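You operate a simulated robot arm through the tools that you are given. There is no shell and no other tool. Be economical: measure what you need, move in short steps, check, and stop when the job is done.

You are at the controls of a simulated two-armed robot. One attempt, no reset.

JOB
Take the tall green cup and put it on the packing bench. Take the blue test piece and leave it on the shelf under the wall bench. Put the pan with a blue handle on the wall bench away on the left top of the cold counter. Pull the crumb drawer by the green guide open. Do these in any order. Set down upright: tall green cup.

Only the result counts: the job must be done as asked and must still hold three seconds after the hand-in. Knocking over, shifting, dropping, spilling or breaking anything else fails it.

ROBOT AND FRAMES
Two 6-joint arms with two-finger parallel grippers on one trunk, on a base that drives. Base frame: it is fixed to the floor where the robot stands at the start and does not move with it; the origin is under the middle of the robot, x ahead of it, y to its left, z up; the surface under the hand at the start is at about z = 0.9. Units: m, rad, N and s.
The left shoulder is at the start at [0.06, 0.187, 1.172], the right one opposite. With the tool pointing down near the work surface each hand reaches from about 0.26 to 0.62 m from the robot's upright axis, wherever it stands, measured 20 degrees to its own side. Places, roughly: blue test piece [-5.75, 2.75, 1]; crumb drawer by the green guide [-1.6, -1.6, 0.6]; left top of the cold counter [-0.9, -5.4, 0.9]; packing bench [-2.4, 3, 0.9]; pan with a blue handle (15x15x10 cm) [-6.8, 2.8, 0.9]; shelf under the wall bench [-6.2, 3, 0.3]; tall green cup (6x6x7 cm) [0.5, -0.1, 0.9]. Payload 1.57 kg a hand.
The tool frame of a hand sits at the grasp point between the pads (the TCP): z along the fingers, y along the line on which they close. The tips reach 0.03 m beyond it. Largest opening 0.11 m; finger width 0.024, thickness 0.012; the body of the gripper, 0.048 by 0.112 m, starts 0.078 m behind the TCP.
Orientation is that of the tool frame in the base frame, as [roll, pitch, yaw] about the fixed x, y, z axes, in that order (R = Rz(yaw) Ry(pitch) Rx(roll)). With the fingers straight down and closing along the base's y, the tool's x points along the base's -x, its y along +y and its z along -z.

CONTROLS
- The arms move only by the tool servo_tool. It takes "left_targets", "right_targets" or both (then of equal length, played together; a hand with none holds still); each is a list of rows, each a list of 7 numbers: the shift along the base's x, y, z in cm, then the turn, a rotation vector about the base's x, y, z in rad, then the gripper command, from -1 (shut) to 1 (fully open), values between in proportion. In form: [[tx, ty, tz, wx, wy, wz, fingers], ...]. A call has 1 to 10 rows; each row is the pose to reach, as a shift and turn from the pose commanded when the call began. Rows are played at 5 a second. More than 0.05 m and 0.15 rad between two rows, or a gripper value outside its range, and nothing of the call is played. Where a pose cannot be reached the arm comes as near as it can. A force on the tool above 40 N (or 10 N above the force at the start of the call, whichever is more), or a blocked arm, ends the call early, and 0.2 s more pass. Each finger travels about 0.153 m/s and halts on what it meets, pressing with about 38 N; the grip force reading is that of the motor and also rises with nothing between the fingers. The clock runs only during rows and for 0.2 s after the last one: add rows that repeat a pose to give the fingers time. It gives the time, the measured TCP pose, the force on the tool (base axes), the opening and the grip force at its end, in the units of the frame above (readings bear some noise), with the torque about the TCP (base axes, N m) and any sound that the robot's microphone picked up.
- Cameras (640 x 400 px; columns grow to the right, rows downward): "scene" is now at [0.0182, 0.002, 1.7119]; the picture's right is [0.02, -1.00, 0.00], its down [-0.77, -0.02, -0.64] and it looks along [0.64, 0.02, -0.77] (base axes); focal length 286 px, centre (320, 200). "left" rides on the left gripper at [0.07, -0.016, -0.141] in its tool frame; the picture's right is [0.23, 0.97, 0.00], its down [-0.86, 0.20, -0.48] and it looks along [-0.47, 0.11, 0.88] (tool axes); focal length 222 px, centre (320, 200). "right" rides on the right gripper at [0.07, 0.016, -0.141] in its tool frame; the picture's right is [-0.23, 0.97, 0.00], its down [-0.86, -0.20, -0.48] and it looks along [-0.47, -0.11, 0.88] (tool axes); focal length 222 px, centre (320, 200). There is no depth. A picture from a camera that has moved, and an enlarged one, comes with that camera's place and axes in the base frame and with its lens.
- capture(camera): a new picture of that camera. It takes no simulated time.
- raise_lower(by): slides the trunk up (or, below 0, down) by that many m; the arms and the scene camera ride with it, the base frame stays. It gives what a move gives, with no picture.
- steer(legs): drives the robot by 1 to 6 legs, each [ahead, left, turn to the left] in m, m and rad, along the robot's own axes; the way and the turn of a leg run together, so that a leg with both is an arc; at most 1.5 m and 3.142 rad a leg. The arms and the cameras ride along, it lands a little off, and it stops where it bumps. It gives what a move gives.
- aim_head(pan, tilt): turns the head with the scene camera to pan (to the left, within 1.501 rad either way) and tilt (down, from -0.506 to 1.204), counted from straight ahead of the robot. It gives what a move gives.
- zoom(camera, box): a new picture of the part [left, top, right, bottom] of that camera's present view, enlarged. It takes no simulated time.
- sign_off(): hands the job in; it is judged then, once.

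Work in short steps. Places have to be worked out from the pictures, the camera data and where the tool is seen: move nearer, look again, correct. Check each grasp and each placing, and mend what went wrong. You have 165 turns and 138 pictures in all, those below and enlarged ones among them. Open the grippers and draw the arms clear of the work before you hand the job in, unless the task says otherwise; then end with one line.

The tools are called after "Call:" as a command line: name --argument value ..., lists and objects as JSON in quotes. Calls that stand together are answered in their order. servo_tool: Moves the arms, as the interface text tells. Its arguments: {"type":"object","properties":{"left_targets":{"type":"array"},"right_targets":{"type":"array"}},"required":[]} The other tools are called the same way: raise_lower (by) slides the trunk up or down; steer (legs) drives the base; aim_head (pan, tilt) turns the head that bears the scene camera; capture (camera) takes a picture; zoom (camera, box) takes an enlarged picture of a part of a camera's view; sign_off () hands the job in.

At the start:

```text
time_s: 0.0
left_eef_pos: [0.3917, 0.1131, 1.1765]
left_tcp_rot: [3.141, -0.001, -3.141]
left_force: [-0.2, -0.6, 0.3]
left_torque: [-0.01, 0.01, 0.02]
left_finger_gap: 0.1099
left_finger_force: 0.1
right_eef_pos: [0.3934, -0.2545, 1.1618]
right_tcp_rot: [-3.141, -0.001, -3.142]
right_force: [0.7, -0.5, 0.7]
right_torque: [0.03, 0.02, -0.02]
right_finger_gap: 0.11
right_finger_force: 0.0
trunk travel left (down, up): [-0.8, 0.19]
robot x, y, heading: [0.0018, 0.0021, -0.006]
head pan, tilt: [0.024, 0.876]
```

scene: 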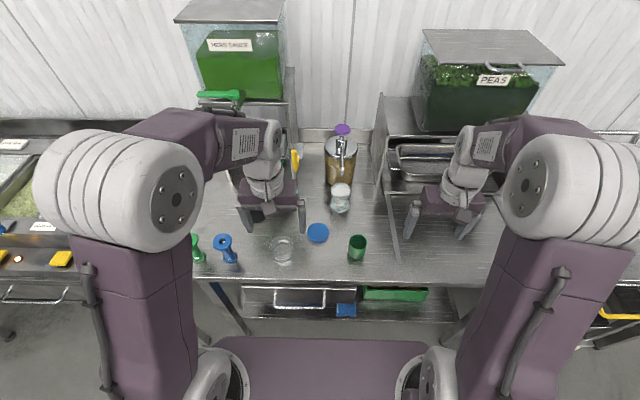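
right: 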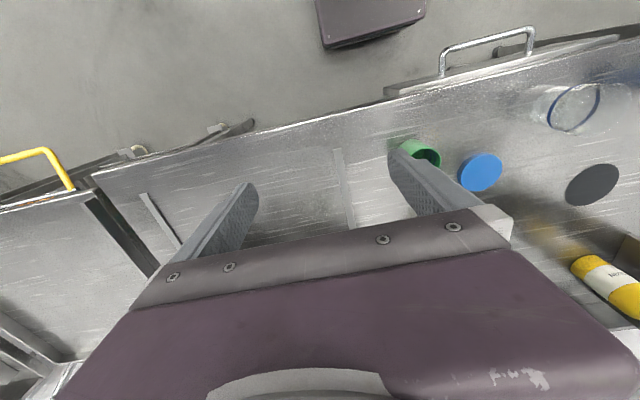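
left: 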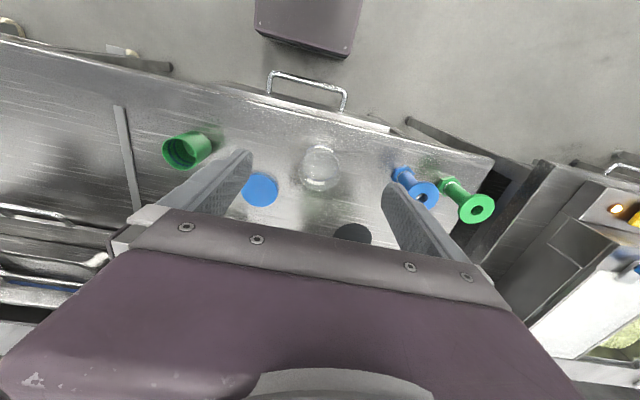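

I start with a closer look at the cup and its surroundings.

Call:
zoom --camera "scene" --box '[180, 120, 500, 320]'

Call:
zoom --camera "right" --box '[320, 80, 640, 280]'

```text
2.00 times, centred on (340, 220) of scene
camera zoom: at [0.0182, 0.002, 1.7119], right [0.02, -1.0, 0.0], down [-0.77, -0.02, -0.64], along [0.64, 0.02, -0.77], focal length 572 px, centre (280, 160)
```

zoom: 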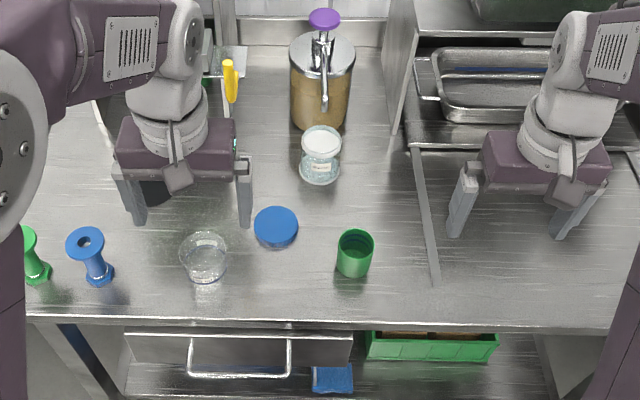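

```text
2.00 times, centred on (480, 180) of right
camera zoom: at [0.3225, -0.238, 1.3025], right [0.23, 0.97, 0.0], down [0.86, -0.2, 0.48], along [0.47, -0.11, -0.88], focal length 444 px, centre (0, 240)
```

zoom: 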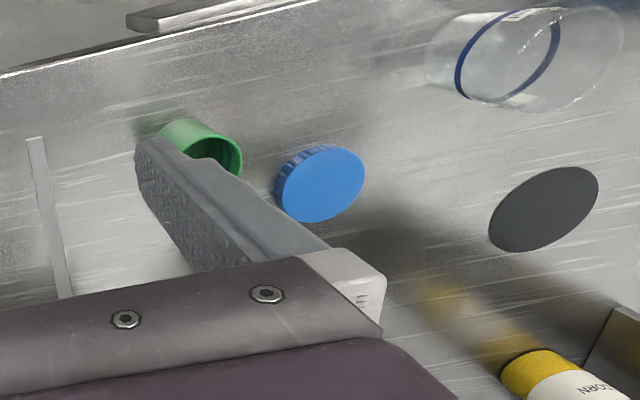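

Cup is about (0.476, -0.098), top 0.97. I move the right hand above it, open.

Call:
servo_tool --right_targets '[[2, 4, 0, 0, 0, 0, 1], [4, 8, 0, 0, 0, 0, 1], [6, 12, -1, 0, 0, 0, 1], [8.3, 15.6, -3, 0, 0, 0, 1], [8.3, 15.6, -7, 0, 0, 0, 1], [8.3, 15.6, -11, 0, 0, 0, 1], [8.3, 15.6, -11, 0, 0, 0, 1]]'

Call:
capture --camera "right"

Call:
capture --camera "scene"

```text
time_s: 1.6
left_eef_pos: [0.3903, 0.1125, 1.1765]
left_tcp_rot: [3.141, 0.0, 3.14]
left_force: [-0.2, -0.3, 0.2]
left_torque: [0.0, 0.02, 0.01]
left_finger_gap: 0.1098
left_finger_force: 0.0
right_eef_pos: [0.4761, -0.0981, 1.0504]
right_tcp_rot: [3.141, -0.001, 3.141]
right_force: [0.3, 0.3, -0.2]
right_torque: [-0.05, -0.01, 0.01]
right_finger_gap: 0.1102
right_finger_force: 0.1
trunk travel left (down, up): [-0.8, 0.19]
robot x, y, heading: [0.0018, 0.0025, -0.004]
head pan, tilt: [0.024, 0.876]
```

```text
132 pictures are left
camera right: at [0.4049, -0.0814, 1.1909], right [0.23, 0.97, 0.0], down [0.86, -0.2, 0.48], along [0.47, -0.11, -0.88], focal length 222 px, centre (320, 200)
```

right: 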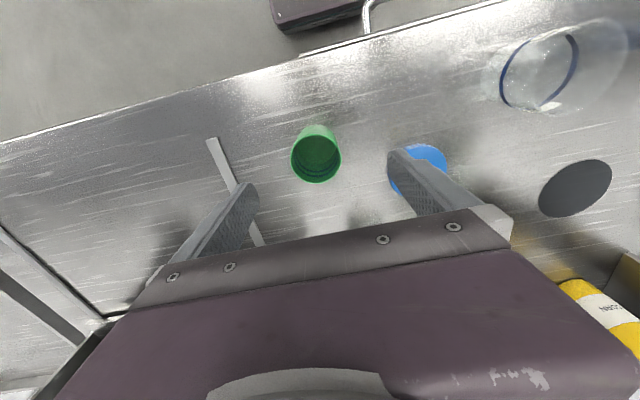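

```text
131 pictures are left
camera scene: at [0.0183, 0.0028, 1.7119], right [0.02, -1.0, 0.0], down [-0.77, -0.02, -0.64], along [0.64, 0.02, -0.77], focal length 286 px, centre (320, 200)
```

scene: 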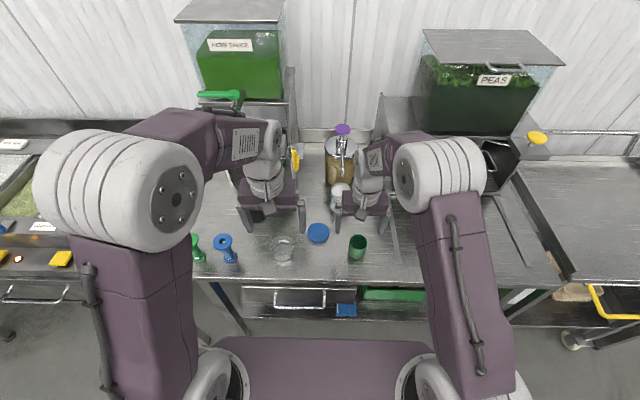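

The wrist view gives the cup at (0.474, -0.101), matching. I descend to z≈0.94 and close.

Call:
servo_tool --right_targets '[[0, -0.3, -4, 0, 0, 0, 1], [0, -0.3, -8, 0, 0, 0, 1], [-0.1, -0.3, -11, 0, 0, 0, 1], [-0.1, -0.3, -11, 0, 0, 0, 1], [-0.1, -0.3, -11, 0, 0, 0, 0.3], [-0.1, -0.3, -11, 0, 0, 0, -0.3], [-0.1, -0.3, -11, 0, 0, 0, -1], [-0.1, -0.3, -11, 0, 0, 0, -1]]'

Call:
capture --camera "right"

```text
time_s: 3.4
left_eef_pos: [0.3913, 0.1131, 1.177]
left_tcp_rot: [3.14, -0.001, -3.141]
left_force: [0.2, 0.5, -0.7]
left_torque: [0.0, 0.02, 0.04]
left_finger_gap: 0.1101
left_finger_force: 0.1
right_eef_pos: [0.4756, -0.1029, 0.9407]
right_tcp_rot: [3.141, -0.001, 3.141]
right_force: [0.3, -0.1, 0.0]
right_torque: [0.01, 0.0, 0.01]
right_finger_gap: 0.0542
right_finger_force: 38.7
trunk travel left (down, up): [-0.8, 0.19]
robot x, y, heading: [-0.003, -0.0007, 0.004]
head pan, tilt: [0.024, 0.876]
```

```text
130 pictures are left
camera right: at [0.4043, -0.0856, 1.0825], right [0.23, 0.97, 0.0], down [0.86, -0.2, 0.48], along [0.47, -0.11, -0.88], focal length 222 px, centre (320, 200)
```

right: 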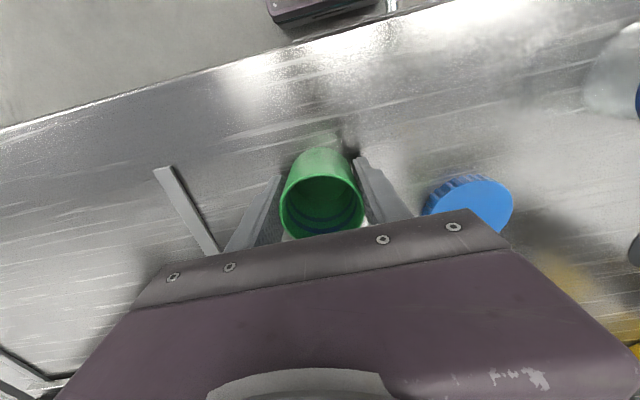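

Held (gap 0.054). I lift straight up and draw it back toward the starting stance.

Call:
servo_tool --right_targets '[[0, 0, 4, 0, 0, 0, -1], [0, 0, 8, 0, 0, 0, -1], [0, 0, 12, 0, 0, 0, -1], [0, 0, 16, 0, 0, 0, -1], [0, 0, 20, 0, 0, 0, -1], [-3, -3, 22, 0, 0, 0, -1], [-6, -6, 22, 0, 0, 0, -1], [-9, -9, 22, 0, 0, 0, -1], [-12, -11, 22, 0, 0, 0, -1]]'

Call:
aim_head --pan 1.5 --tilt 0.3

Call:
capture --camera "scene"

Call:
aim_head --pan -1.5 --tilt 0.3

Call:
capture --camera "scene"

```text
time_s: 5.4
left_eef_pos: [0.3887, 0.112, 1.1778]
left_tcp_rot: [3.14, 0.001, -3.141]
left_force: [-0.6, 0.5, 0.1]
left_torque: [0.02, -0.02, 0.02]
left_finger_gap: 0.1101
left_finger_force: 0.1
right_eef_pos: [0.3529, -0.2112, 1.1627]
right_tcp_rot: [-3.141, 0.002, 3.14]
right_force: [-0.3, -0.3, -0.8]
right_torque: [-0.04, -0.01, 0.02]
right_finger_gap: 0.054
right_finger_force: 37.9
trunk travel left (down, up): [-0.8, 0.19]
robot x, y, heading: [0.0004, 0.0009, -0.006]
head pan, tilt: [0.024, 0.876]
```

```text
time_s: 7.0
left_eef_pos: [0.3899, 0.1131, 1.1766]
left_tcp_rot: [-3.141, -0.001, 3.14]
left_force: [-0.6, 0.5, -0.3]
left_torque: [0.0, 0.03, 0.01]
left_finger_gap: 0.1103
left_finger_force: 0.1
right_eef_pos: [0.3556, -0.2113, 1.1618]
right_tcp_rot: [3.141, -0.001, 3.14]
right_force: [-0.1, 0.7, -0.3]
right_torque: [-0.01, 0.01, -0.01]
right_finger_gap: 0.0541
right_finger_force: 38.4
trunk travel left (down, up): [-0.8, 0.19]
robot x, y, heading: [-0.0023, -0.0016, -0.001]
head pan, tilt: [1.499, 0.3]
```

```text
129 pictures are left
camera scene: at [-0.0516, 0.0933, 1.7623], right [1.0, -0.07, 0.0], down [-0.02, -0.3, -0.96], along [0.07, 0.95, -0.3], focal length 286 px, centre (320, 200)
```

scene: 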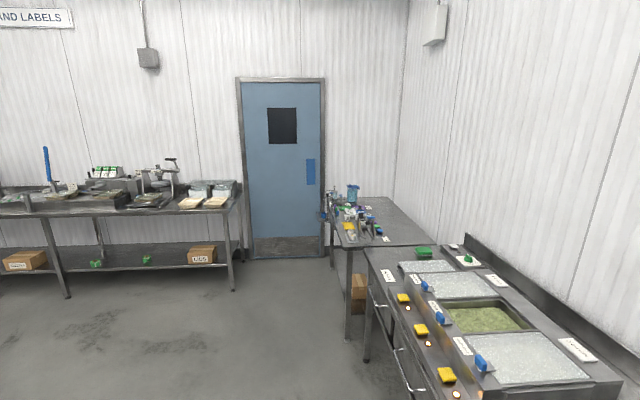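

```text
time_s: 9.6
left_eef_pos: [0.3905, 0.1117, 1.1769]
left_tcp_rot: [-3.14, 0.0, -3.141]
left_force: [-0.2, -0.3, 0.2]
left_torque: [-0.02, -0.01, -0.01]
left_finger_gap: 0.1102
left_finger_force: 0.0
right_eef_pos: [0.3554, -0.2116, 1.1622]
right_tcp_rot: [3.141, -0.002, 3.141]
right_force: [-0.3, -0.1, -0.2]
right_torque: [0.0, 0.0, 0.01]
right_finger_gap: 0.0543
right_finger_force: 37.7
trunk travel left (down, up): [-0.8, 0.19]
robot x, y, heading: [0.001, -0.0, -0.0]
head pan, tilt: [-1.499, 0.3]
```

```text
128 pictures are left
camera scene: at [-0.0518, -0.093, 1.7623], right [-1.0, -0.07, 0.0], down [-0.02, 0.29, -0.96], along [0.07, -0.95, -0.3], focal length 286 px, centre (320, 200)
```

scene: 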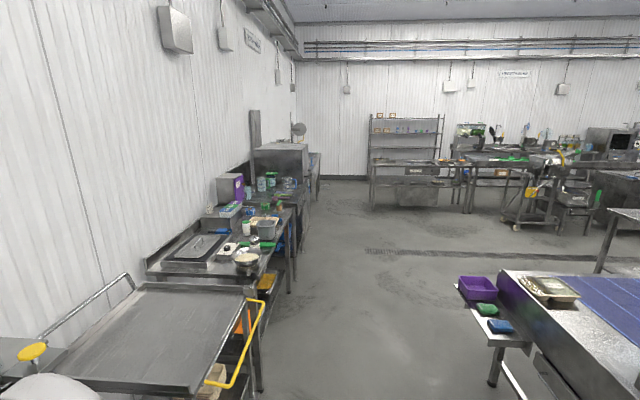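

The packing bench stands along the wall at y≈2.7, left of the door. I back off, turn left and look around.

Call:
steer --legs '[[-0.5, 0, 0], [0, 0, 1.57]]'

Call:
aim_head --pan 0.6 --tilt 0.35

Call:
capture --camera "scene"

Call:
aim_head --pan 1.5 --tilt 0.35

Call:
capture --camera "scene"

```text
time_s: 16.3
left_eef_pos: [-0.6075, 0.3906, 1.1754]
left_tcp_rot: [-3.141, 0.001, -1.581]
left_force: [-0.2, -0.3, 0.1]
left_torque: [0.03, 0.02, 0.01]
left_finger_gap: 0.1103
left_finger_force: 0.0
right_eef_pos: [-0.2839, 0.3527, 1.1609]
right_tcp_rot: [-3.141, 0.0, -1.58]
right_force: [0.2, -0.2, -0.3]
right_torque: [0.0, -0.01, 0.0]
right_finger_gap: 0.0541
right_finger_force: 37.8
trunk travel left (down, up): [-0.8, 0.19]
robot x, y, heading: [-0.4994, 0.0008, 1.557]
head pan, tilt: [-1.499, 0.3]
```

```text
time_s: 18.3
left_eef_pos: [-0.6063, 0.3915, 1.176]
left_tcp_rot: [3.142, 0.0, -1.582]
left_force: [-0.3, -0.2, -0.5]
left_torque: [-0.03, -0.02, 0.0]
left_finger_gap: 0.1099
left_finger_force: 0.0
right_eef_pos: [-0.2831, 0.3539, 1.1616]
right_tcp_rot: [-3.141, 0.001, -1.58]
right_force: [0.2, 0.9, -0.7]
right_torque: [0.0, -0.02, -0.01]
right_finger_gap: 0.054
right_finger_force: 38.3
trunk travel left (down, up): [-0.8, 0.19]
robot x, y, heading: [-0.5013, 0.0008, 1.561]
head pan, tilt: [0.6, 0.351]
```

```text
127 pictures are left
camera scene: at [-0.5499, 0.0174, 1.7576], right [0.83, 0.56, 0.0], down [0.19, -0.29, -0.94], along [-0.52, 0.78, -0.34], focal length 286 px, centre (320, 200)
```

scene: 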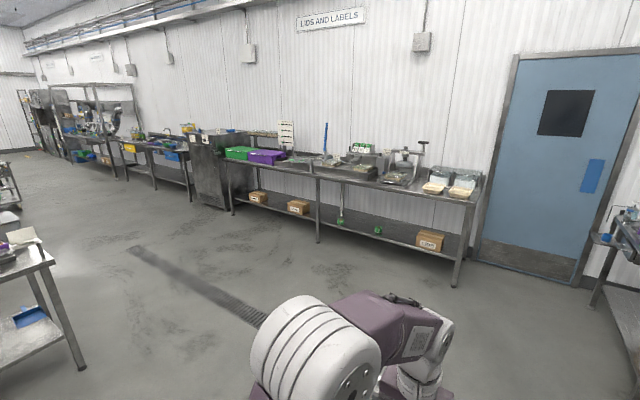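

```text
time_s: 19.5
left_eef_pos: [-0.6082, 0.3916, 1.1762]
left_tcp_rot: [3.141, 0.0, -1.582]
left_force: [0.0, 0.1, -0.3]
left_torque: [0.02, 0.01, 0.03]
left_finger_gap: 0.11
left_finger_force: 0.0
right_eef_pos: [-0.2834, 0.3525, 1.1606]
right_tcp_rot: [-3.14, 0.001, -1.581]
right_force: [-0.2, -0.4, -0.2]
right_torque: [0.0, 0.01, 0.0]
right_finger_gap: 0.0539
right_finger_force: 38.1
trunk travel left (down, up): [-0.8, 0.19]
robot x, y, heading: [-0.4958, -0.0026, 1.564]
head pan, tilt: [1.499, 0.351]
```

```text
126 pictures are left
camera scene: at [-0.591, -0.0523, 1.7576], right [0.08, 1.0, 0.0], down [0.34, -0.03, -0.94], along [-0.94, 0.08, -0.34], focal length 286 px, centre (320, 200)
```

scene: 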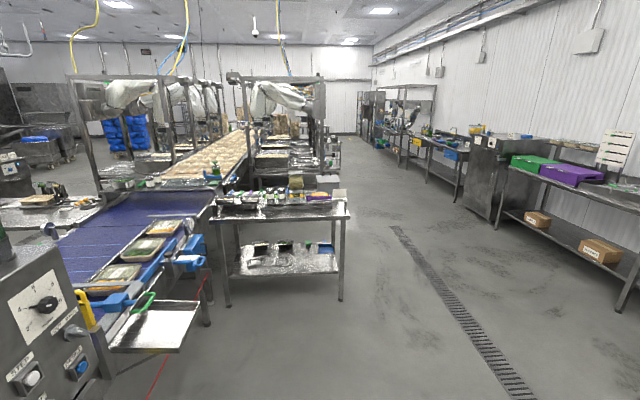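

The aisle is clear. I drive up in front of the packing bench at about x=-1.7, y=1.9.

Call:
steer --legs '[[1.0, 0.6, 0], [0.9, 0.6, 0]]'

Call:
aim_head --pan 0.0 --tilt 0.6

Call:
capture --camera "scene"

```text
time_s: 30.6
left_eef_pos: [-1.8005, 2.3012, 1.1764]
left_tcp_rot: [-3.141, 0.001, -1.579]
left_force: [0.7, -0.3, -0.8]
left_torque: [0.01, 0.03, -0.02]
left_finger_gap: 0.1098
left_finger_force: 0.1
right_eef_pos: [-1.4766, 2.2631, 1.1608]
right_tcp_rot: [3.141, 0.0, -1.579]
right_force: [0.9, 0.1, -0.8]
right_torque: [-0.02, -0.01, 0.0]
right_finger_gap: 0.0539
right_finger_force: 38.5
trunk travel left (down, up): [-0.8, 0.19]
robot x, y, heading: [-1.6933, 1.9087, 1.565]
head pan, tilt: [1.499, 0.351]
```

```text
time_s: 32.2
left_eef_pos: [-1.8003, 2.3016, 1.1756]
left_tcp_rot: [-3.141, 0.0, -1.577]
left_force: [0.0, -0.5, -0.6]
left_torque: [0.03, -0.01, -0.02]
left_finger_gap: 0.1099
left_finger_force: 0.0
right_eef_pos: [-1.4771, 2.2645, 1.1619]
right_tcp_rot: [3.141, 0.001, -1.579]
right_force: [-0.2, -0.6, -0.4]
right_torque: [-0.01, -0.01, 0.02]
right_finger_gap: 0.0543
right_finger_force: 38.1
trunk travel left (down, up): [-0.8, 0.19]
robot x, y, heading: [-1.6887, 1.9096, 1.561]
head pan, tilt: [0.0, 0.6]
```

```text
125 pictures are left
camera scene: at [-1.6897, 1.9386, 1.7348], right [1.0, -0.01, 0.0], down [0.0, -0.56, -0.83], along [0.0, 0.83, -0.56], focal length 286 px, centre (320, 200)
```

scene: 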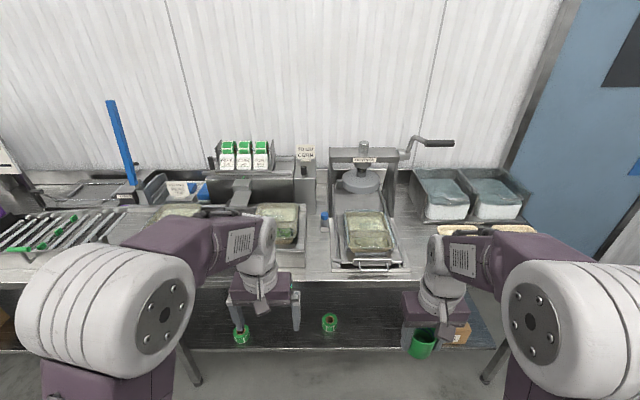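

Bench edge is near y=2.63. I zoom in to find free space.

Call:
zoom --camera "scene" --box '[240, 140, 560, 340]'

Call:
aim_head --pan 0.8 --tilt 0.5

Call:
capture --camera "scene"

```text
2.00 times, centred on (400, 240) of scene
camera zoom: at [-1.6897, 1.9386, 1.7348], right [1.0, -0.01, 0.0], down [0.0, -0.56, -0.83], along [0.0, 0.83, -0.56], focal length 572 px, centre (160, 120)
```

zoom: 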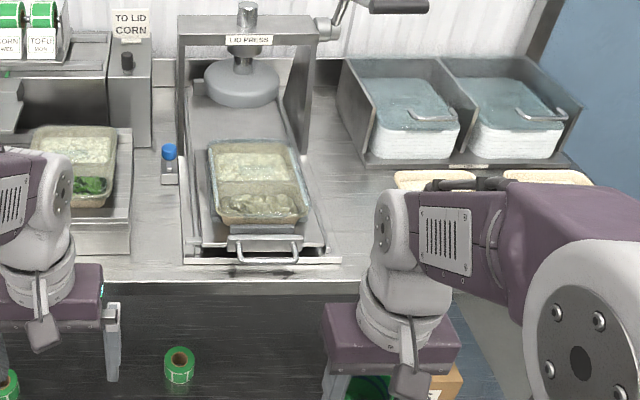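

```text
time_s: 33.4
left_eef_pos: [-1.8006, 2.3013, 1.1764]
left_tcp_rot: [-3.14, -0.001, -1.579]
left_force: [0.2, 0.1, -0.2]
left_torque: [0.01, -0.01, -0.03]
left_finger_gap: 0.1099
left_finger_force: 0.1
right_eef_pos: [-1.478, 2.2642, 1.1619]
right_tcp_rot: [-3.141, 0.001, -1.579]
right_force: [-0.2, 0.0, -0.4]
right_torque: [0.0, -0.03, -0.01]
right_finger_gap: 0.0539
right_finger_force: 38.2
trunk travel left (down, up): [-0.8, 0.19]
robot x, y, heading: [-1.6916, 1.91, 1.568]
head pan, tilt: [0.799, 0.499]
```

```text
123 pictures are left
camera scene: at [-1.7549, 1.9142, 1.7439], right [0.7, 0.71, 0.0], down [0.34, -0.34, -0.88], along [-0.62, 0.62, -0.48], focal length 286 px, centre (320, 200)
```

scene: 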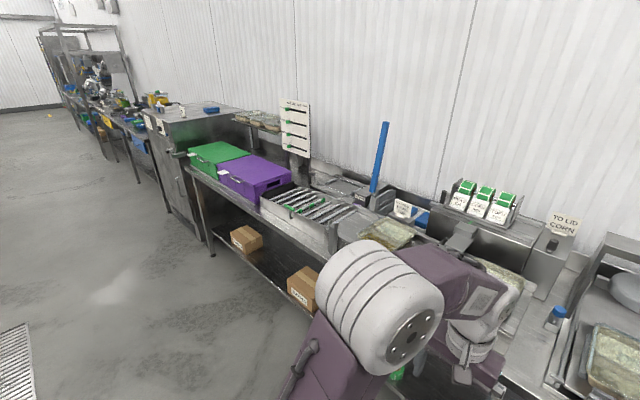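

There is a free patch right of the lid press near (-1.25, 2.77). I sidestep right and look at it better.

Call:
steer --legs '[[0, -0.35, 0]]'

Call:
aim_head --pan -0.1 --tilt 0.7

Call:
capture --camera "scene"

Call:
capture --camera "right"

```text
time_s: 35.6
left_eef_pos: [-1.4522, 2.2986, 1.1764]
left_tcp_rot: [-3.14, 0.001, -1.577]
left_force: [-0.4, -0.2, 0.6]
left_torque: [0.02, -0.01, 0.02]
left_finger_gap: 0.11
left_finger_force: 0.0
right_eef_pos: [-1.1276, 2.2632, 1.1613]
right_tcp_rot: [-3.139, 0.0, -1.578]
right_force: [-0.1, -0.3, -1.0]
right_torque: [-0.01, 0.01, 0.0]
right_finger_gap: 0.0539
right_finger_force: 37.3
trunk travel left (down, up): [-0.8, 0.19]
robot x, y, heading: [-1.3363, 1.9112, 1.563]
head pan, tilt: [0.799, 0.499]
```

```text
time_s: 36.8
left_eef_pos: [-1.4497, 2.2991, 1.1764]
left_tcp_rot: [3.141, -0.001, -1.578]
left_force: [-0.2, -0.6, -0.5]
left_torque: [0.01, -0.01, -0.02]
left_finger_gap: 0.1101
left_finger_force: 0.0
right_eef_pos: [-1.1271, 2.2617, 1.1617]
right_tcp_rot: [-3.14, 0.001, -1.576]
right_force: [-0.2, -0.9, -0.6]
right_torque: [0.01, -0.01, 0.03]
right_finger_gap: 0.0542
right_finger_force: 38.1
trunk travel left (down, up): [-0.8, 0.19]
robot x, y, heading: [-1.3436, 1.9098, 1.564]
head pan, tilt: [-0.099, 0.7]
```

```text
122 pictures are left
camera scene: at [-1.331, 1.9326, 1.7262], right [0.99, -0.1, 0.0], down [-0.07, -0.64, -0.77], along [0.08, 0.76, -0.64], focal length 286 px, centre (320, 200)
```

scene: 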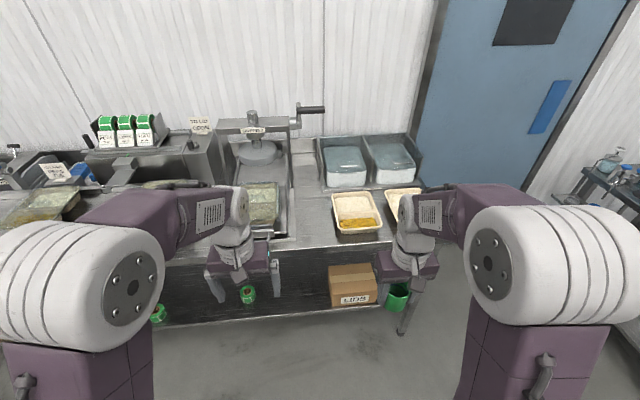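

```text
121 pictures are left
camera right: at [-1.1447, 2.1925, 1.3021], right [-0.97, 0.23, 0.0], down [0.2, 0.85, 0.48], along [0.11, 0.47, -0.88], focal length 222 px, centre (320, 200)
```

right: 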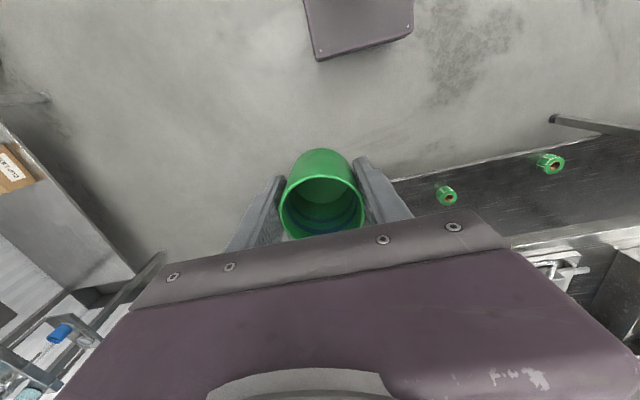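

The free strip runs x -1.34…-1.18, y 2.63…2.95. I drive to about (-1.43, 2.22) so the right hand can reach (-1.262, 2.75).

Call:
steer --legs '[[0, 0.09, 0], [0.31, 0, 0]]'

Call:
capture --camera "scene"

Call:
capture --camera "right"

```text
time_s: 39.6
left_eef_pos: [-1.5386, 2.6077, 1.1769]
left_tcp_rot: [-3.141, 0.003, -1.577]
left_force: [0.5, -0.9, -0.6]
left_torque: [0.03, 0.03, -0.02]
left_finger_gap: 0.1099
left_finger_force: 0.2
right_eef_pos: [-1.2148, 2.5719, 1.1613]
right_tcp_rot: [-3.14, 0.001, -1.576]
right_force: [-0.4, -0.4, -0.1]
right_torque: [0.01, -0.03, -0.01]
right_finger_gap: 0.054
right_finger_force: 38.5
trunk travel left (down, up): [-0.8, 0.19]
robot x, y, heading: [-1.4284, 2.2144, 1.567]
head pan, tilt: [-0.099, 0.7]
```

```text
120 pictures are left
camera scene: at [-1.4181, 2.2409, 1.7262], right [0.99, -0.11, 0.0], down [-0.07, -0.64, -0.77], along [0.08, 0.76, -0.64], focal length 286 px, centre (320, 200)
```

scene: 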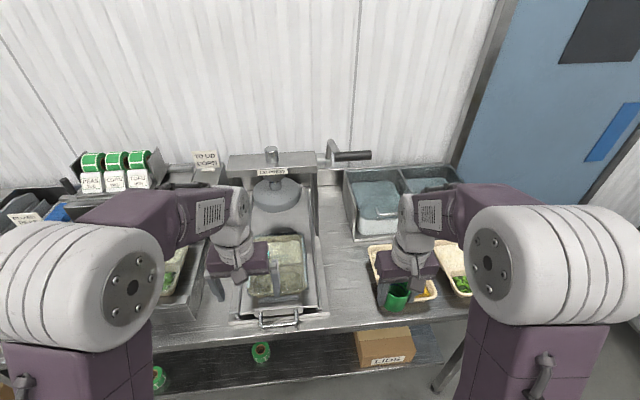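

```text
119 pictures are left
camera right: at [-1.232, 2.5015, 1.3025], right [-0.97, 0.23, 0.0], down [0.2, 0.85, 0.48], along [0.11, 0.47, -0.88], focal length 222 px, centre (320, 200)
```

right: 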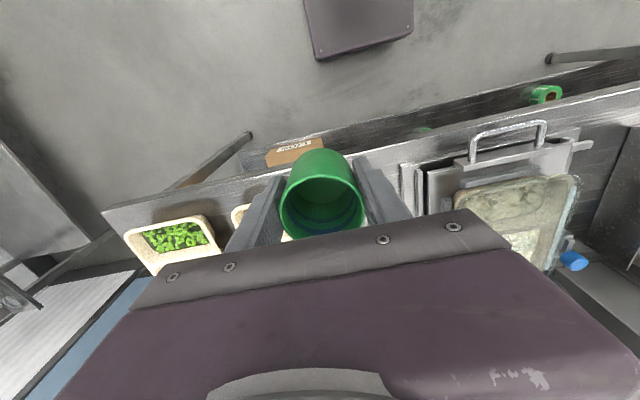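

Strip centre confirmed x≈-1.263. I move the cup over (-1.263, 2.75) and lower to just above the surface.

Call:
servo_tool --right_targets '[[-2.4, 4, 0, 0, 0, 0, -1], [-4.8, 8, 0, 0, 0, 0, -1], [-4.8, 12.5, 0, 0, 0, 0, -1], [-4.8, 17, 0, 0, 0, 0, -1], [-4.8, 17.8, -4, 0, 0, 0, -1], [-4.8, 17.8, -8, 0, 0, 0, -1], [-4.8, 17.8, -12, 0, 0, 0, -1], [-4.8, 17.8, -16, 0, 0, 0, -1], [-4.8, 17.8, -19, 0, 0, 0, -1], [-4.8, 17.8, -19, 0, 0, 0, -1]]'

Call:
capture --camera "right"

Call:
capture --camera "scene"

```text
time_s: 41.8
left_eef_pos: [-1.5388, 2.6098, 1.1769]
left_tcp_rot: [-3.141, 0.0, -1.577]
left_force: [-0.7, -0.5, 0.3]
left_torque: [-0.01, 0.03, 0.01]
left_finger_gap: 0.11
left_finger_force: 0.1
right_eef_pos: [-1.2633, 2.7498, 0.9718]
right_tcp_rot: [3.141, -0.001, -1.576]
right_force: [-0.7, 0.1, -0.6]
right_torque: [-0.03, -0.01, 0.02]
right_finger_gap: 0.0543
right_finger_force: 37.2
trunk travel left (down, up): [-0.8, 0.19]
robot x, y, heading: [-1.429, 2.2209, 1.563]
head pan, tilt: [-0.099, 0.7]
```

```text
118 pictures are left
camera right: at [-1.2802, 2.6809, 1.1126], right [-0.97, 0.23, 0.0], down [0.2, 0.85, 0.48], along [0.11, 0.47, -0.88], focal length 222 px, centre (320, 200)
```

right: 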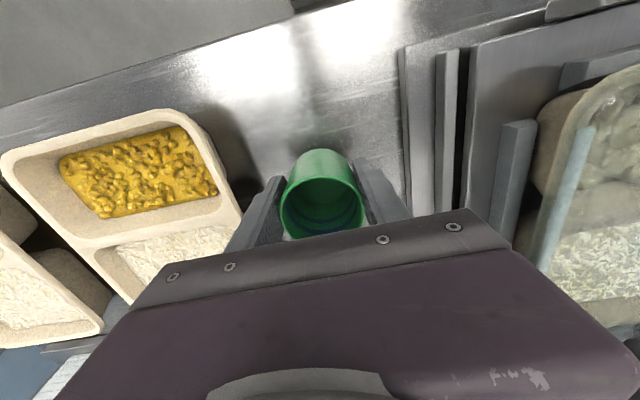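

```text
117 pictures are left
camera scene: at [-1.4188, 2.2434, 1.7262], right [0.99, -0.11, 0.0], down [-0.07, -0.64, -0.76], along [0.08, 0.76, -0.64], focal length 286 px, centre (320, 200)
```

scene: 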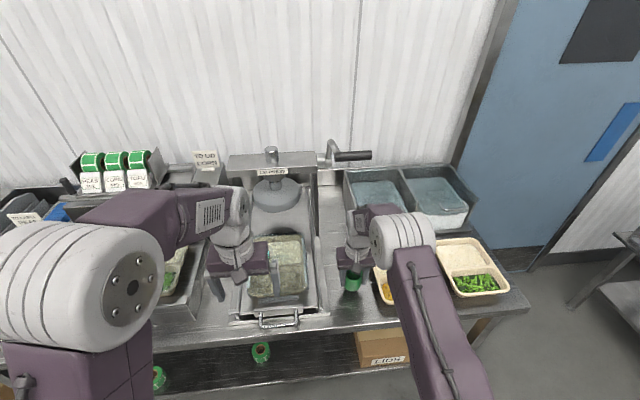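

Clear on both sides. I lower gently and watch for contact.

Call:
servo_tool --right_targets '[[0, 0, -1.5, 0, 0, 0, -1], [0, 0, -2.3, 0, 0, 0, -1], [0, 0, -2.8, 0, 0, 0, -1], [0, 0, -3.1, 0, 0, 0, -1], [0, 0, -3.1, 0, 0, 0, -1]]'

```text
time_s: 43.0
left_eef_pos: [-1.5393, 2.6089, 1.1765]
left_tcp_rot: [3.141, -0.001, -1.579]
left_force: [0.4, -0.3, -0.4]
left_torque: [0.03, -0.01, -0.04]
left_finger_gap: 0.1099
left_finger_force: 0.0
right_eef_pos: [-1.2628, 2.7506, 0.9407]
right_tcp_rot: [3.142, 0.002, -1.574]
right_force: [1.0, -0.4, 6.6]
right_torque: [0.03, -0.01, -0.02]
right_finger_gap: 0.054
right_finger_force: 37.7
trunk travel left (down, up): [-0.8, 0.19]
robot x, y, heading: [-1.428, 2.2203, 1.561]
head pan, tilt: [-0.099, 0.7]
```

Contact (6.6 N up). I open slowly to a moderate gap and rise.

Call:
servo_tool --right_targets '[[0, 0, 0, 0, 0, 0, 0.1], [0, 0, 0, 0, 0, 0, 0.35], [0, 0, 0, 0, 0, 0, 0.5], [0, 0, 0, 0, 0, 0, 0.5], [0, 0, 3, 0, 0, 0, 0.5], [0, 0, 6, 0, 0, 0, 0.5], [0, 0, 10, 0, 0, 0, 0.5], [0, 0, 15, 0, 0, 0, 0.5], [0, 0, 20, 0, 0, 0, 0.5], [0, -5, 22, 0, 0, 0, 0.5]]'

Call:
servo_tool --right_targets '[[1, -4, 0, 0, 0, 0, 0.5], [3, -8, 0, 0, 0, 0, 0.5], [5, -12, 0, 0, 0, 0, 0.5], [5, -14, 0, 0, 0, 0, 0.5]]'

Call:
capture --camera "scene"

```text
refused: row 10 steps farther than a row can; nothing moved
```

```text
time_s: 44.0
left_eef_pos: [-1.5389, 2.6096, 1.1766]
left_tcp_rot: [3.141, -0.002, -1.578]
left_force: [0.6, -0.4, 0.6]
left_torque: [0.01, 0.0, 0.02]
left_finger_gap: 0.1098
left_finger_force: 0.1
right_eef_pos: [-1.2129, 2.6102, 0.9417]
right_tcp_rot: [3.141, 0.001, -1.576]
right_force: [0.6, -0.2, 0.5]
right_torque: [-0.01, 0.01, -0.02]
right_finger_gap: 0.0825
right_finger_force: 0.0
trunk travel left (down, up): [-0.8, 0.19]
robot x, y, heading: [-1.4278, 2.2184, 1.561]
head pan, tilt: [-0.099, 0.7]
```

```text
116 pictures are left
camera scene: at [-1.4192, 2.2428, 1.7262], right [0.99, -0.11, 0.0], down [-0.07, -0.64, -0.77], along [0.08, 0.76, -0.64], focal length 286 px, centre (320, 200)
```

scene: 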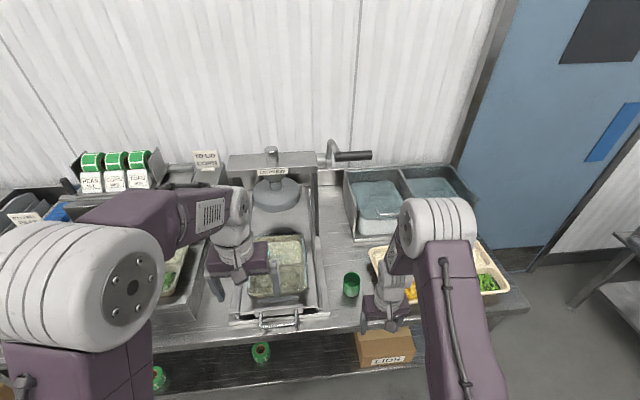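

That was a slip: the second call ran without the lift, since the first was refused. I check the cup and tray closely.

Call:
zoom --camera "scene" --box '[280, 220, 520, 370]'

Call:
capture --camera "right"

```text
2.67 times, centred on (400, 295) of scene
camera zoom: at [-1.4192, 2.2428, 1.7262], right [0.99, -0.11, 0.0], down [-0.07, -0.64, -0.77], along [0.08, 0.76, -0.64], focal length 762 px, centre (107, -53)
```

zoom: 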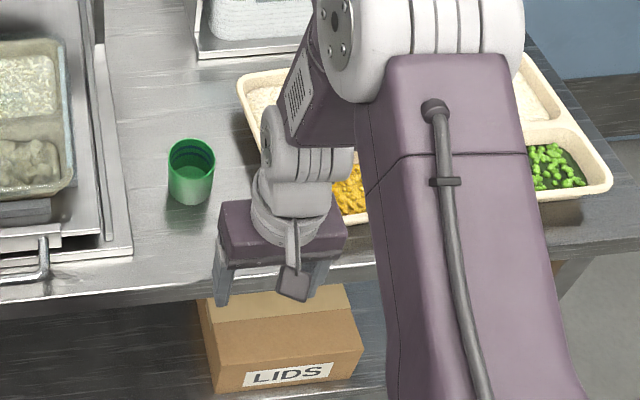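

```text
114 pictures are left
camera right: at [-1.2303, 2.5404, 1.0819], right [-0.97, 0.23, 0.0], down [0.2, 0.85, 0.48], along [0.11, 0.47, -0.88], focal length 222 px, centre (320, 200)
```

right: 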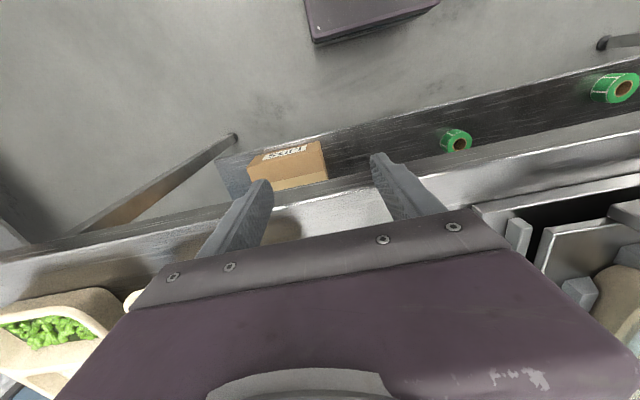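

The cup stands upright at about (-1.265, 2.757) and nothing else moved. I raise the right hand and back away, turning to face down the aisle.

Call:
servo_tool --right_targets '[[0, 0, 4, 0, 0, 0, 0.5], [0, 0, 8, 0, 0, 0, 0.5], [0, 0, 12, 0, 0, 0, 0.5], [0, 0, 16, 0, 0, 0, 0.5], [0, -4, 18, 0, 0, 0, 0.5], [0, -6, 20, 0, 0, 0, 0.5]]'

Call:
steer --legs '[[-0.55, 0, 0], [0, 0, 1.575]]'

Call:
aim_head --pan 0 --tilt 0.35

Call:
capture --camera "scene"

```text
time_s: 45.4
left_eef_pos: [-1.5394, 2.6073, 1.1765]
left_tcp_rot: [-3.141, 0.002, -1.576]
left_force: [0.1, -0.5, -0.3]
left_torque: [0.04, 0.01, -0.01]
left_finger_gap: 0.1099
left_finger_force: 0.1
right_eef_pos: [-1.213, 2.5502, 1.1415]
right_tcp_rot: [3.141, 0.002, -1.576]
right_force: [0.7, 0.3, -0.4]
right_torque: [0.0, -0.02, 0.03]
right_finger_gap: 0.0823
right_finger_force: 0.0
trunk travel left (down, up): [-0.8, 0.19]
robot x, y, heading: [-1.4279, 2.2202, 1.567]
head pan, tilt: [-0.099, 0.7]
```

```text
time_s: 52.4
left_eef_pos: [-1.8239, 1.5601, 1.1758]
left_tcp_rot: [3.141, 0.0, -0.007]
left_force: [0.3, -1.2, 0.0]
left_torque: [0.01, 0.0, -0.01]
left_finger_gap: 0.11
left_finger_force: 0.0
right_eef_pos: [-1.7639, 1.8877, 1.142]
right_tcp_rot: [-3.141, 0.0, -0.008]
right_force: [0.3, 0.9, 0.3]
right_torque: [0.01, -0.04, -0.02]
right_finger_gap: 0.0825
right_finger_force: 0.0
trunk travel left (down, up): [-0.8, 0.19]
robot x, y, heading: [-1.4354, 1.6715, 3.135]
head pan, tilt: [-0.099, 0.7]
```

```text
time_s: 53.2
left_eef_pos: [-1.8228, 1.5617, 1.1765]
left_tcp_rot: [3.141, 0.0, -0.009]
left_force: [0.9, -0.5, 0.2]
left_torque: [-0.02, -0.03, -0.01]
left_finger_gap: 0.1101
left_finger_force: 0.1
right_eef_pos: [-1.7638, 1.8874, 1.1414]
right_tcp_rot: [3.141, -0.002, -0.009]
right_force: [-0.1, 0.1, 0.1]
right_torque: [-0.01, -0.05, 0.0]
right_finger_gap: 0.0824
right_finger_force: 0.1
trunk travel left (down, up): [-0.8, 0.19]
robot x, y, heading: [-1.4285, 1.6726, 3.132]
head pan, tilt: [0.0, 0.351]
```

```text
113 pictures are left
camera scene: at [-1.4638, 1.6717, 1.7575], right [0.01, 1.0, 0.0], down [0.34, 0.0, -0.94], along [-0.94, 0.01, -0.34], focal length 286 px, centre (320, 200)
```

scene: 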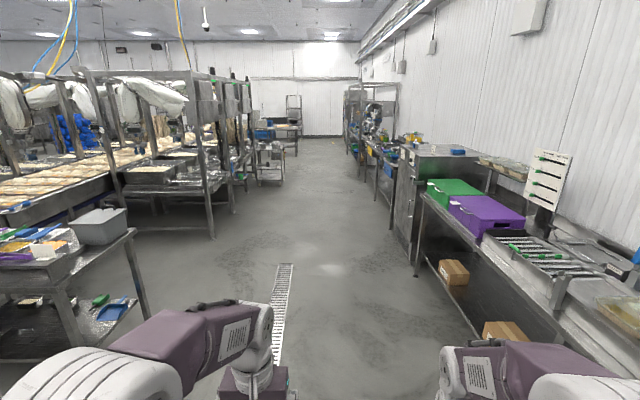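

The aisle is clear along y≈1.65. I drive ahead 4.2 m to the wall bench.

Call:
steer --legs '[[1.5, 0, 0], [1.5, 0, 0], [1.2, 0, 0]]'

Call:
aim_head --pan -0.9 --tilt 0.5

Call:
capture --camera "scene"

```text
time_s: 73.4
left_eef_pos: [-6.0273, 1.6455, 1.1765]
left_tcp_rot: [3.141, 0.001, -0.028]
left_force: [0.6, -0.5, -0.9]
left_torque: [0.01, 0.01, -0.01]
left_finger_gap: 0.11
left_finger_force: 0.0
right_eef_pos: [-5.9606, 1.9715, 1.1413]
right_tcp_rot: [-3.14, 0.0, -0.03]
right_force: [-0.2, 0.6, 0.1]
right_torque: [0.03, 0.01, 0.01]
right_finger_gap: 0.0824
right_finger_force: 0.1
trunk travel left (down, up): [-0.8, 0.19]
robot x, y, heading: [-5.6352, 1.7467, 3.11]
head pan, tilt: [0.0, 0.351]
```

```text
time_s: 74.6
left_eef_pos: [-6.0271, 1.6467, 1.1768]
left_tcp_rot: [3.141, 0.001, -0.031]
left_force: [-0.4, 1.3, -0.1]
left_torque: [0.01, 0.0, 0.01]
left_finger_gap: 0.11
left_finger_force: 0.0
right_eef_pos: [-5.9612, 1.9713, 1.1419]
right_tcp_rot: [3.141, 0.001, -0.03]
right_force: [-1.1, 0.3, -1.3]
right_torque: [0.0, 0.04, 0.01]
right_finger_gap: 0.0824
right_finger_force: 0.0
trunk travel left (down, up): [-0.8, 0.19]
robot x, y, heading: [-5.6313, 1.7466, 3.116]
head pan, tilt: [-0.901, 0.499]
```

```text
112 pictures are left
camera scene: at [-5.6272, 1.8189, 1.7439], right [0.8, 0.6, 0.0], down [0.29, -0.38, -0.88], along [-0.52, 0.7, -0.48], focal length 286 px, centre (320, 200)
```

scene: 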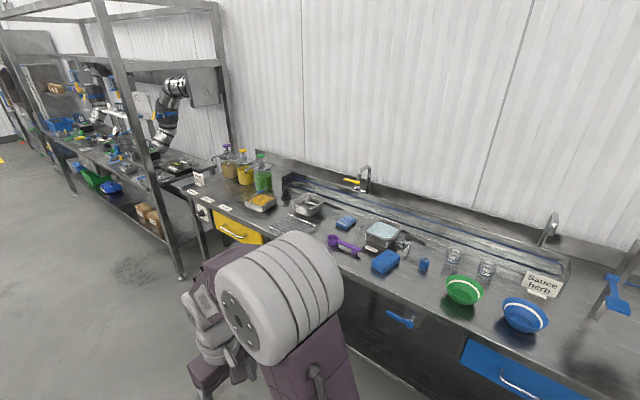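

I turn to face the wall bench (+y) and look at it in detail.

Call:
steer --legs '[[0, 0, -1.545]]'

Call:
aim_head --pan 0 --tilt 0.6

Call:
capture --camera "scene"

Call:
aim_head --pan 0.8 --tilt 0.5

Call:
capture --camera "scene"

```text
time_s: 78.8
left_eef_pos: [-5.7445, 2.1386, 1.1769]
left_tcp_rot: [-3.142, 0.0, -1.573]
left_force: [0.3, -0.2, 0.3]
left_torque: [0.03, 0.0, 0.03]
left_finger_gap: 0.1101
left_finger_force: 0.0
right_eef_pos: [-5.4192, 2.0817, 1.1416]
right_tcp_rot: [3.141, 0.0, -1.574]
right_force: [0.5, -0.4, 0.0]
right_torque: [0.02, -0.02, -0.01]
right_finger_gap: 0.0825
right_finger_force: 0.0
trunk travel left (down, up): [-0.8, 0.19]
robot x, y, heading: [-5.6362, 1.7474, 1.566]
head pan, tilt: [-0.901, 0.499]
```

```text
time_s: 80.0
left_eef_pos: [-5.7456, 2.138, 1.1759]
left_tcp_rot: [-3.14, -0.001, -1.573]
left_force: [-0.4, 0.3, -0.8]
left_torque: [-0.01, 0.02, -0.05]
left_finger_gap: 0.1099
left_finger_force: 0.1
right_eef_pos: [-5.4191, 2.0814, 1.1397]
right_tcp_rot: [3.141, -0.001, -1.574]
right_force: [0.9, 0.2, 0.2]
right_torque: [-0.01, -0.02, 0.0]
right_finger_gap: 0.0826
right_finger_force: 0.1
trunk travel left (down, up): [-0.8, 0.19]
robot x, y, heading: [-5.6341, 1.7479, 1.564]
head pan, tilt: [0.0, 0.6]
```

```text
111 pictures are left
camera scene: at [-5.6325, 1.7762, 1.7348], right [1.0, 0.0, 0.0], down [0.0, -0.56, -0.83], along [0.0, 0.83, -0.56], focal length 286 px, centre (320, 200)
```

scene: 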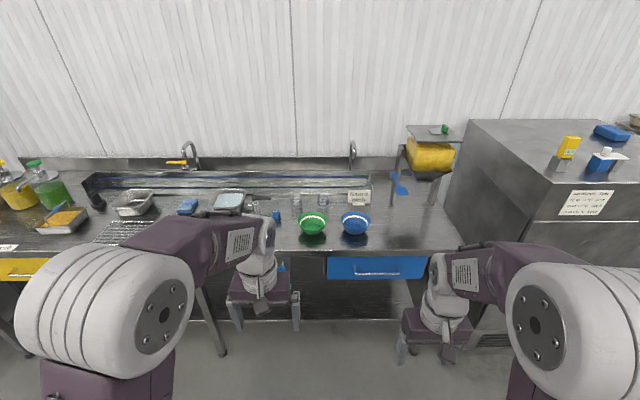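

```text
time_s: 81.1
left_eef_pos: [-5.745, 2.1388, 1.1768]
left_tcp_rot: [-3.142, -0.001, -1.573]
left_force: [-0.2, 0.5, -0.5]
left_torque: [-0.03, -0.02, 0.01]
left_finger_gap: 0.1101
left_finger_force: 0.0
right_eef_pos: [-5.4189, 2.0809, 1.1415]
right_tcp_rot: [-3.139, 0.001, -1.574]
right_force: [0.1, -0.1, 0.0]
right_torque: [0.02, 0.01, 0.03]
right_finger_gap: 0.0828
right_finger_force: 0.3
trunk travel left (down, up): [-0.8, 0.19]
robot x, y, heading: [-5.6361, 1.7445, 1.573]
head pan, tilt: [0.799, 0.499]
```

```text
110 pictures are left
camera scene: at [-5.6978, 1.7516, 1.7439], right [0.7, 0.71, 0.0], down [0.34, -0.34, -0.88], along [-0.63, 0.61, -0.48], focal length 286 px, centre (320, 200)
```

scene: 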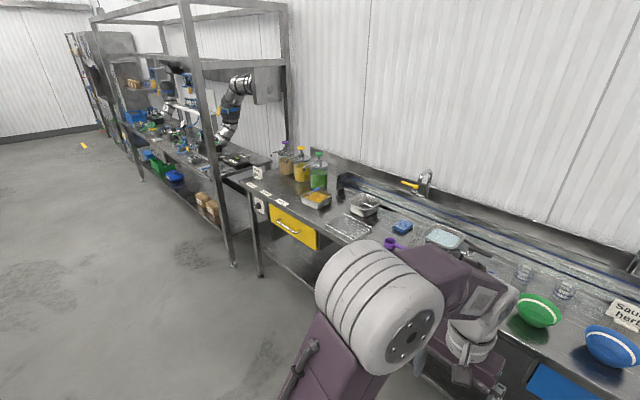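

I zoom in on the test piece and on the pan region.

Call:
zoom --camera "scene" --box '[240, 140, 480, 290]'

Call:
aim_head --pan 0.2 --tilt 0.6

Call:
zoom --camera "scene" --box '[220, 150, 460, 300]'

```text
2.67 times, centred on (360, 215) of scene
camera zoom: at [-5.6978, 1.7516, 1.7439], right [0.7, 0.71, 0.0], down [0.34, -0.34, -0.88], along [-0.63, 0.61, -0.48], focal length 762 px, centre (213, 160)
```

zoom: 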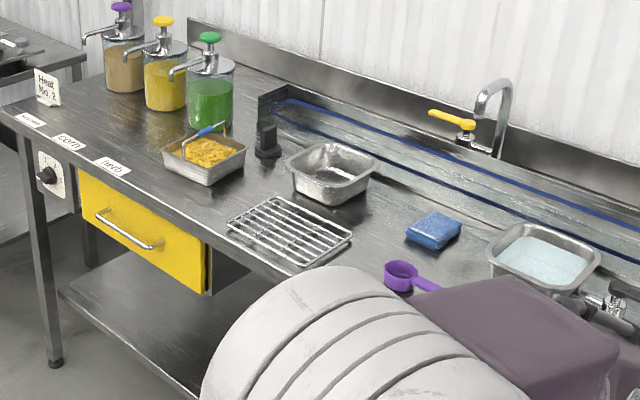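

```text
time_s: 82.1
left_eef_pos: [-5.7462, 2.1388, 1.1763]
left_tcp_rot: [3.141, 0.002, -1.574]
left_force: [0.6, -0.1, 0.7]
left_torque: [0.0, 0.01, 0.01]
left_finger_gap: 0.11
left_finger_force: 0.1
right_eef_pos: [-5.4185, 2.0804, 1.1412]
right_tcp_rot: [-3.141, -0.001, -1.574]
right_force: [-0.3, 0.0, 0.1]
right_torque: [-0.02, 0.01, 0.01]
right_finger_gap: 0.0825
right_finger_force: 0.0
trunk travel left (down, up): [-0.8, 0.19]
robot x, y, heading: [-5.6334, 1.7496, 1.568]
head pan, tilt: [0.201, 0.6]
```

```text
2.67 times, centred on (340, 225) of scene
camera zoom: at [-5.6504, 1.7744, 1.7348], right [0.98, 0.2, 0.0], down [0.11, -0.55, -0.83], along [-0.16, 0.81, -0.56], focal length 762 px, centre (267, 133)
```

zoom: 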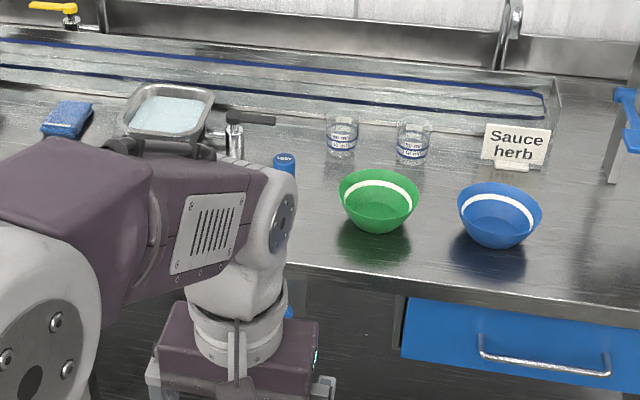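

The pan with the blue bail handle (filled with corn) is at about (-6.75, 2.85). The test piece is the small blue "TEST" cylinder. I move to bring it in front of the right hand.

Call:
steer --legs '[[0, 0.36, 0], [0.35, 0, 0]]'

Call:
aim_head --pan 0 --tilt 0.75

Call:
capture --camera "scene"

Call:
capture --camera "right"

```text
time_s: 86.3
left_eef_pos: [-6.1043, 2.4873, 1.1775]
left_tcp_rot: [-3.142, 0.002, -1.573]
left_force: [-0.5, -1.0, 0.5]
left_torque: [0.0, 0.0, 0.02]
left_finger_gap: 0.11
left_finger_force: 0.1
right_eef_pos: [-5.7781, 2.431, 1.1409]
right_tcp_rot: [3.141, 0.002, -1.573]
right_force: [-0.2, -0.7, -0.2]
right_torque: [0.03, 0.0, 0.0]
right_finger_gap: 0.0827
right_finger_force: 0.0
trunk travel left (down, up): [-0.8, 0.19]
robot x, y, heading: [-5.9912, 2.1008, 1.563]
head pan, tilt: [0.201, 0.6]
```

```text
time_s: 87.0
left_eef_pos: [-6.1048, 2.4901, 1.1759]
left_tcp_rot: [-3.141, 0.001, -1.572]
left_force: [-0.8, 0.9, -0.3]
left_torque: [-0.01, 0.0, -0.02]
left_finger_gap: 0.1101
left_finger_force: 0.0
right_eef_pos: [-5.7779, 2.434, 1.1404]
right_tcp_rot: [-3.141, 0.0, -1.573]
right_force: [-0.2, 0.3, -0.1]
right_torque: [0.01, 0.02, 0.0]
right_finger_gap: 0.0824
right_finger_force: 0.0
trunk travel left (down, up): [-0.8, 0.19]
robot x, y, heading: [-5.9914, 2.0987, 1.568]
head pan, tilt: [0.0, 0.75]
```

```text
107 pictures are left
camera scene: at [-5.991, 2.1229, 1.722], right [1.0, 0.0, 0.0], down [0.0, -0.68, -0.73], along [0.0, 0.73, -0.68], focal length 286 px, centre (320, 200)
```

scene: 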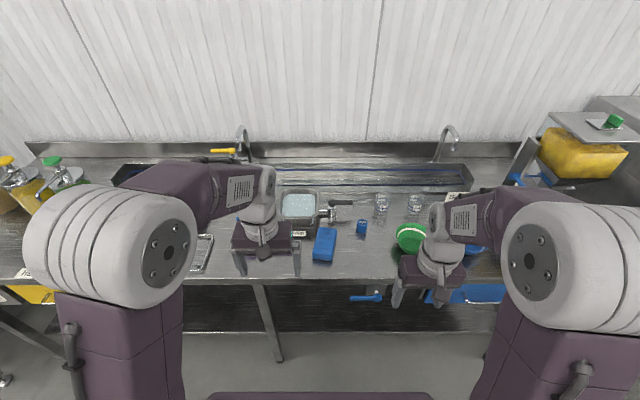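

```text
106 pictures are left
camera right: at [-5.795, 2.3636, 1.2813], right [-0.97, 0.23, 0.0], down [0.2, 0.85, 0.48], along [0.11, 0.47, -0.88], focal length 222 px, centre (320, 200)
```

right: 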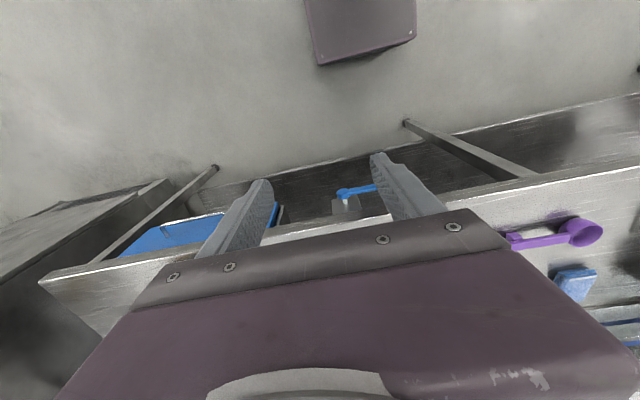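

Call:
zoom --camera "scene" --box '[250, 150, 490, 300]'

```text
2.67 times, centred on (370, 225) of scene
camera zoom: at [-5.991, 2.1229, 1.722], right [1.0, 0.0, 0.0], down [0.0, -0.68, -0.73], along [0.0, 0.73, -0.68], focal length 762 px, centre (187, 133)
```

zoom: 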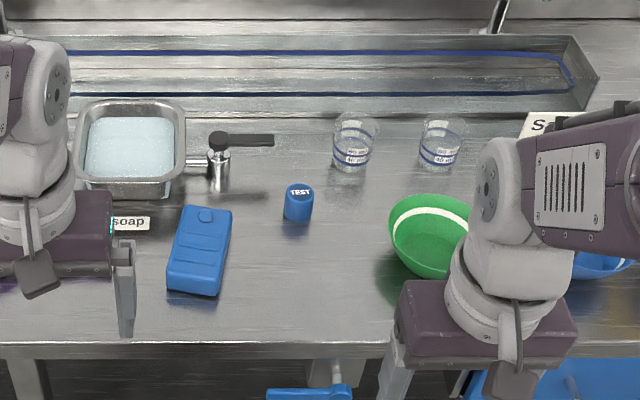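

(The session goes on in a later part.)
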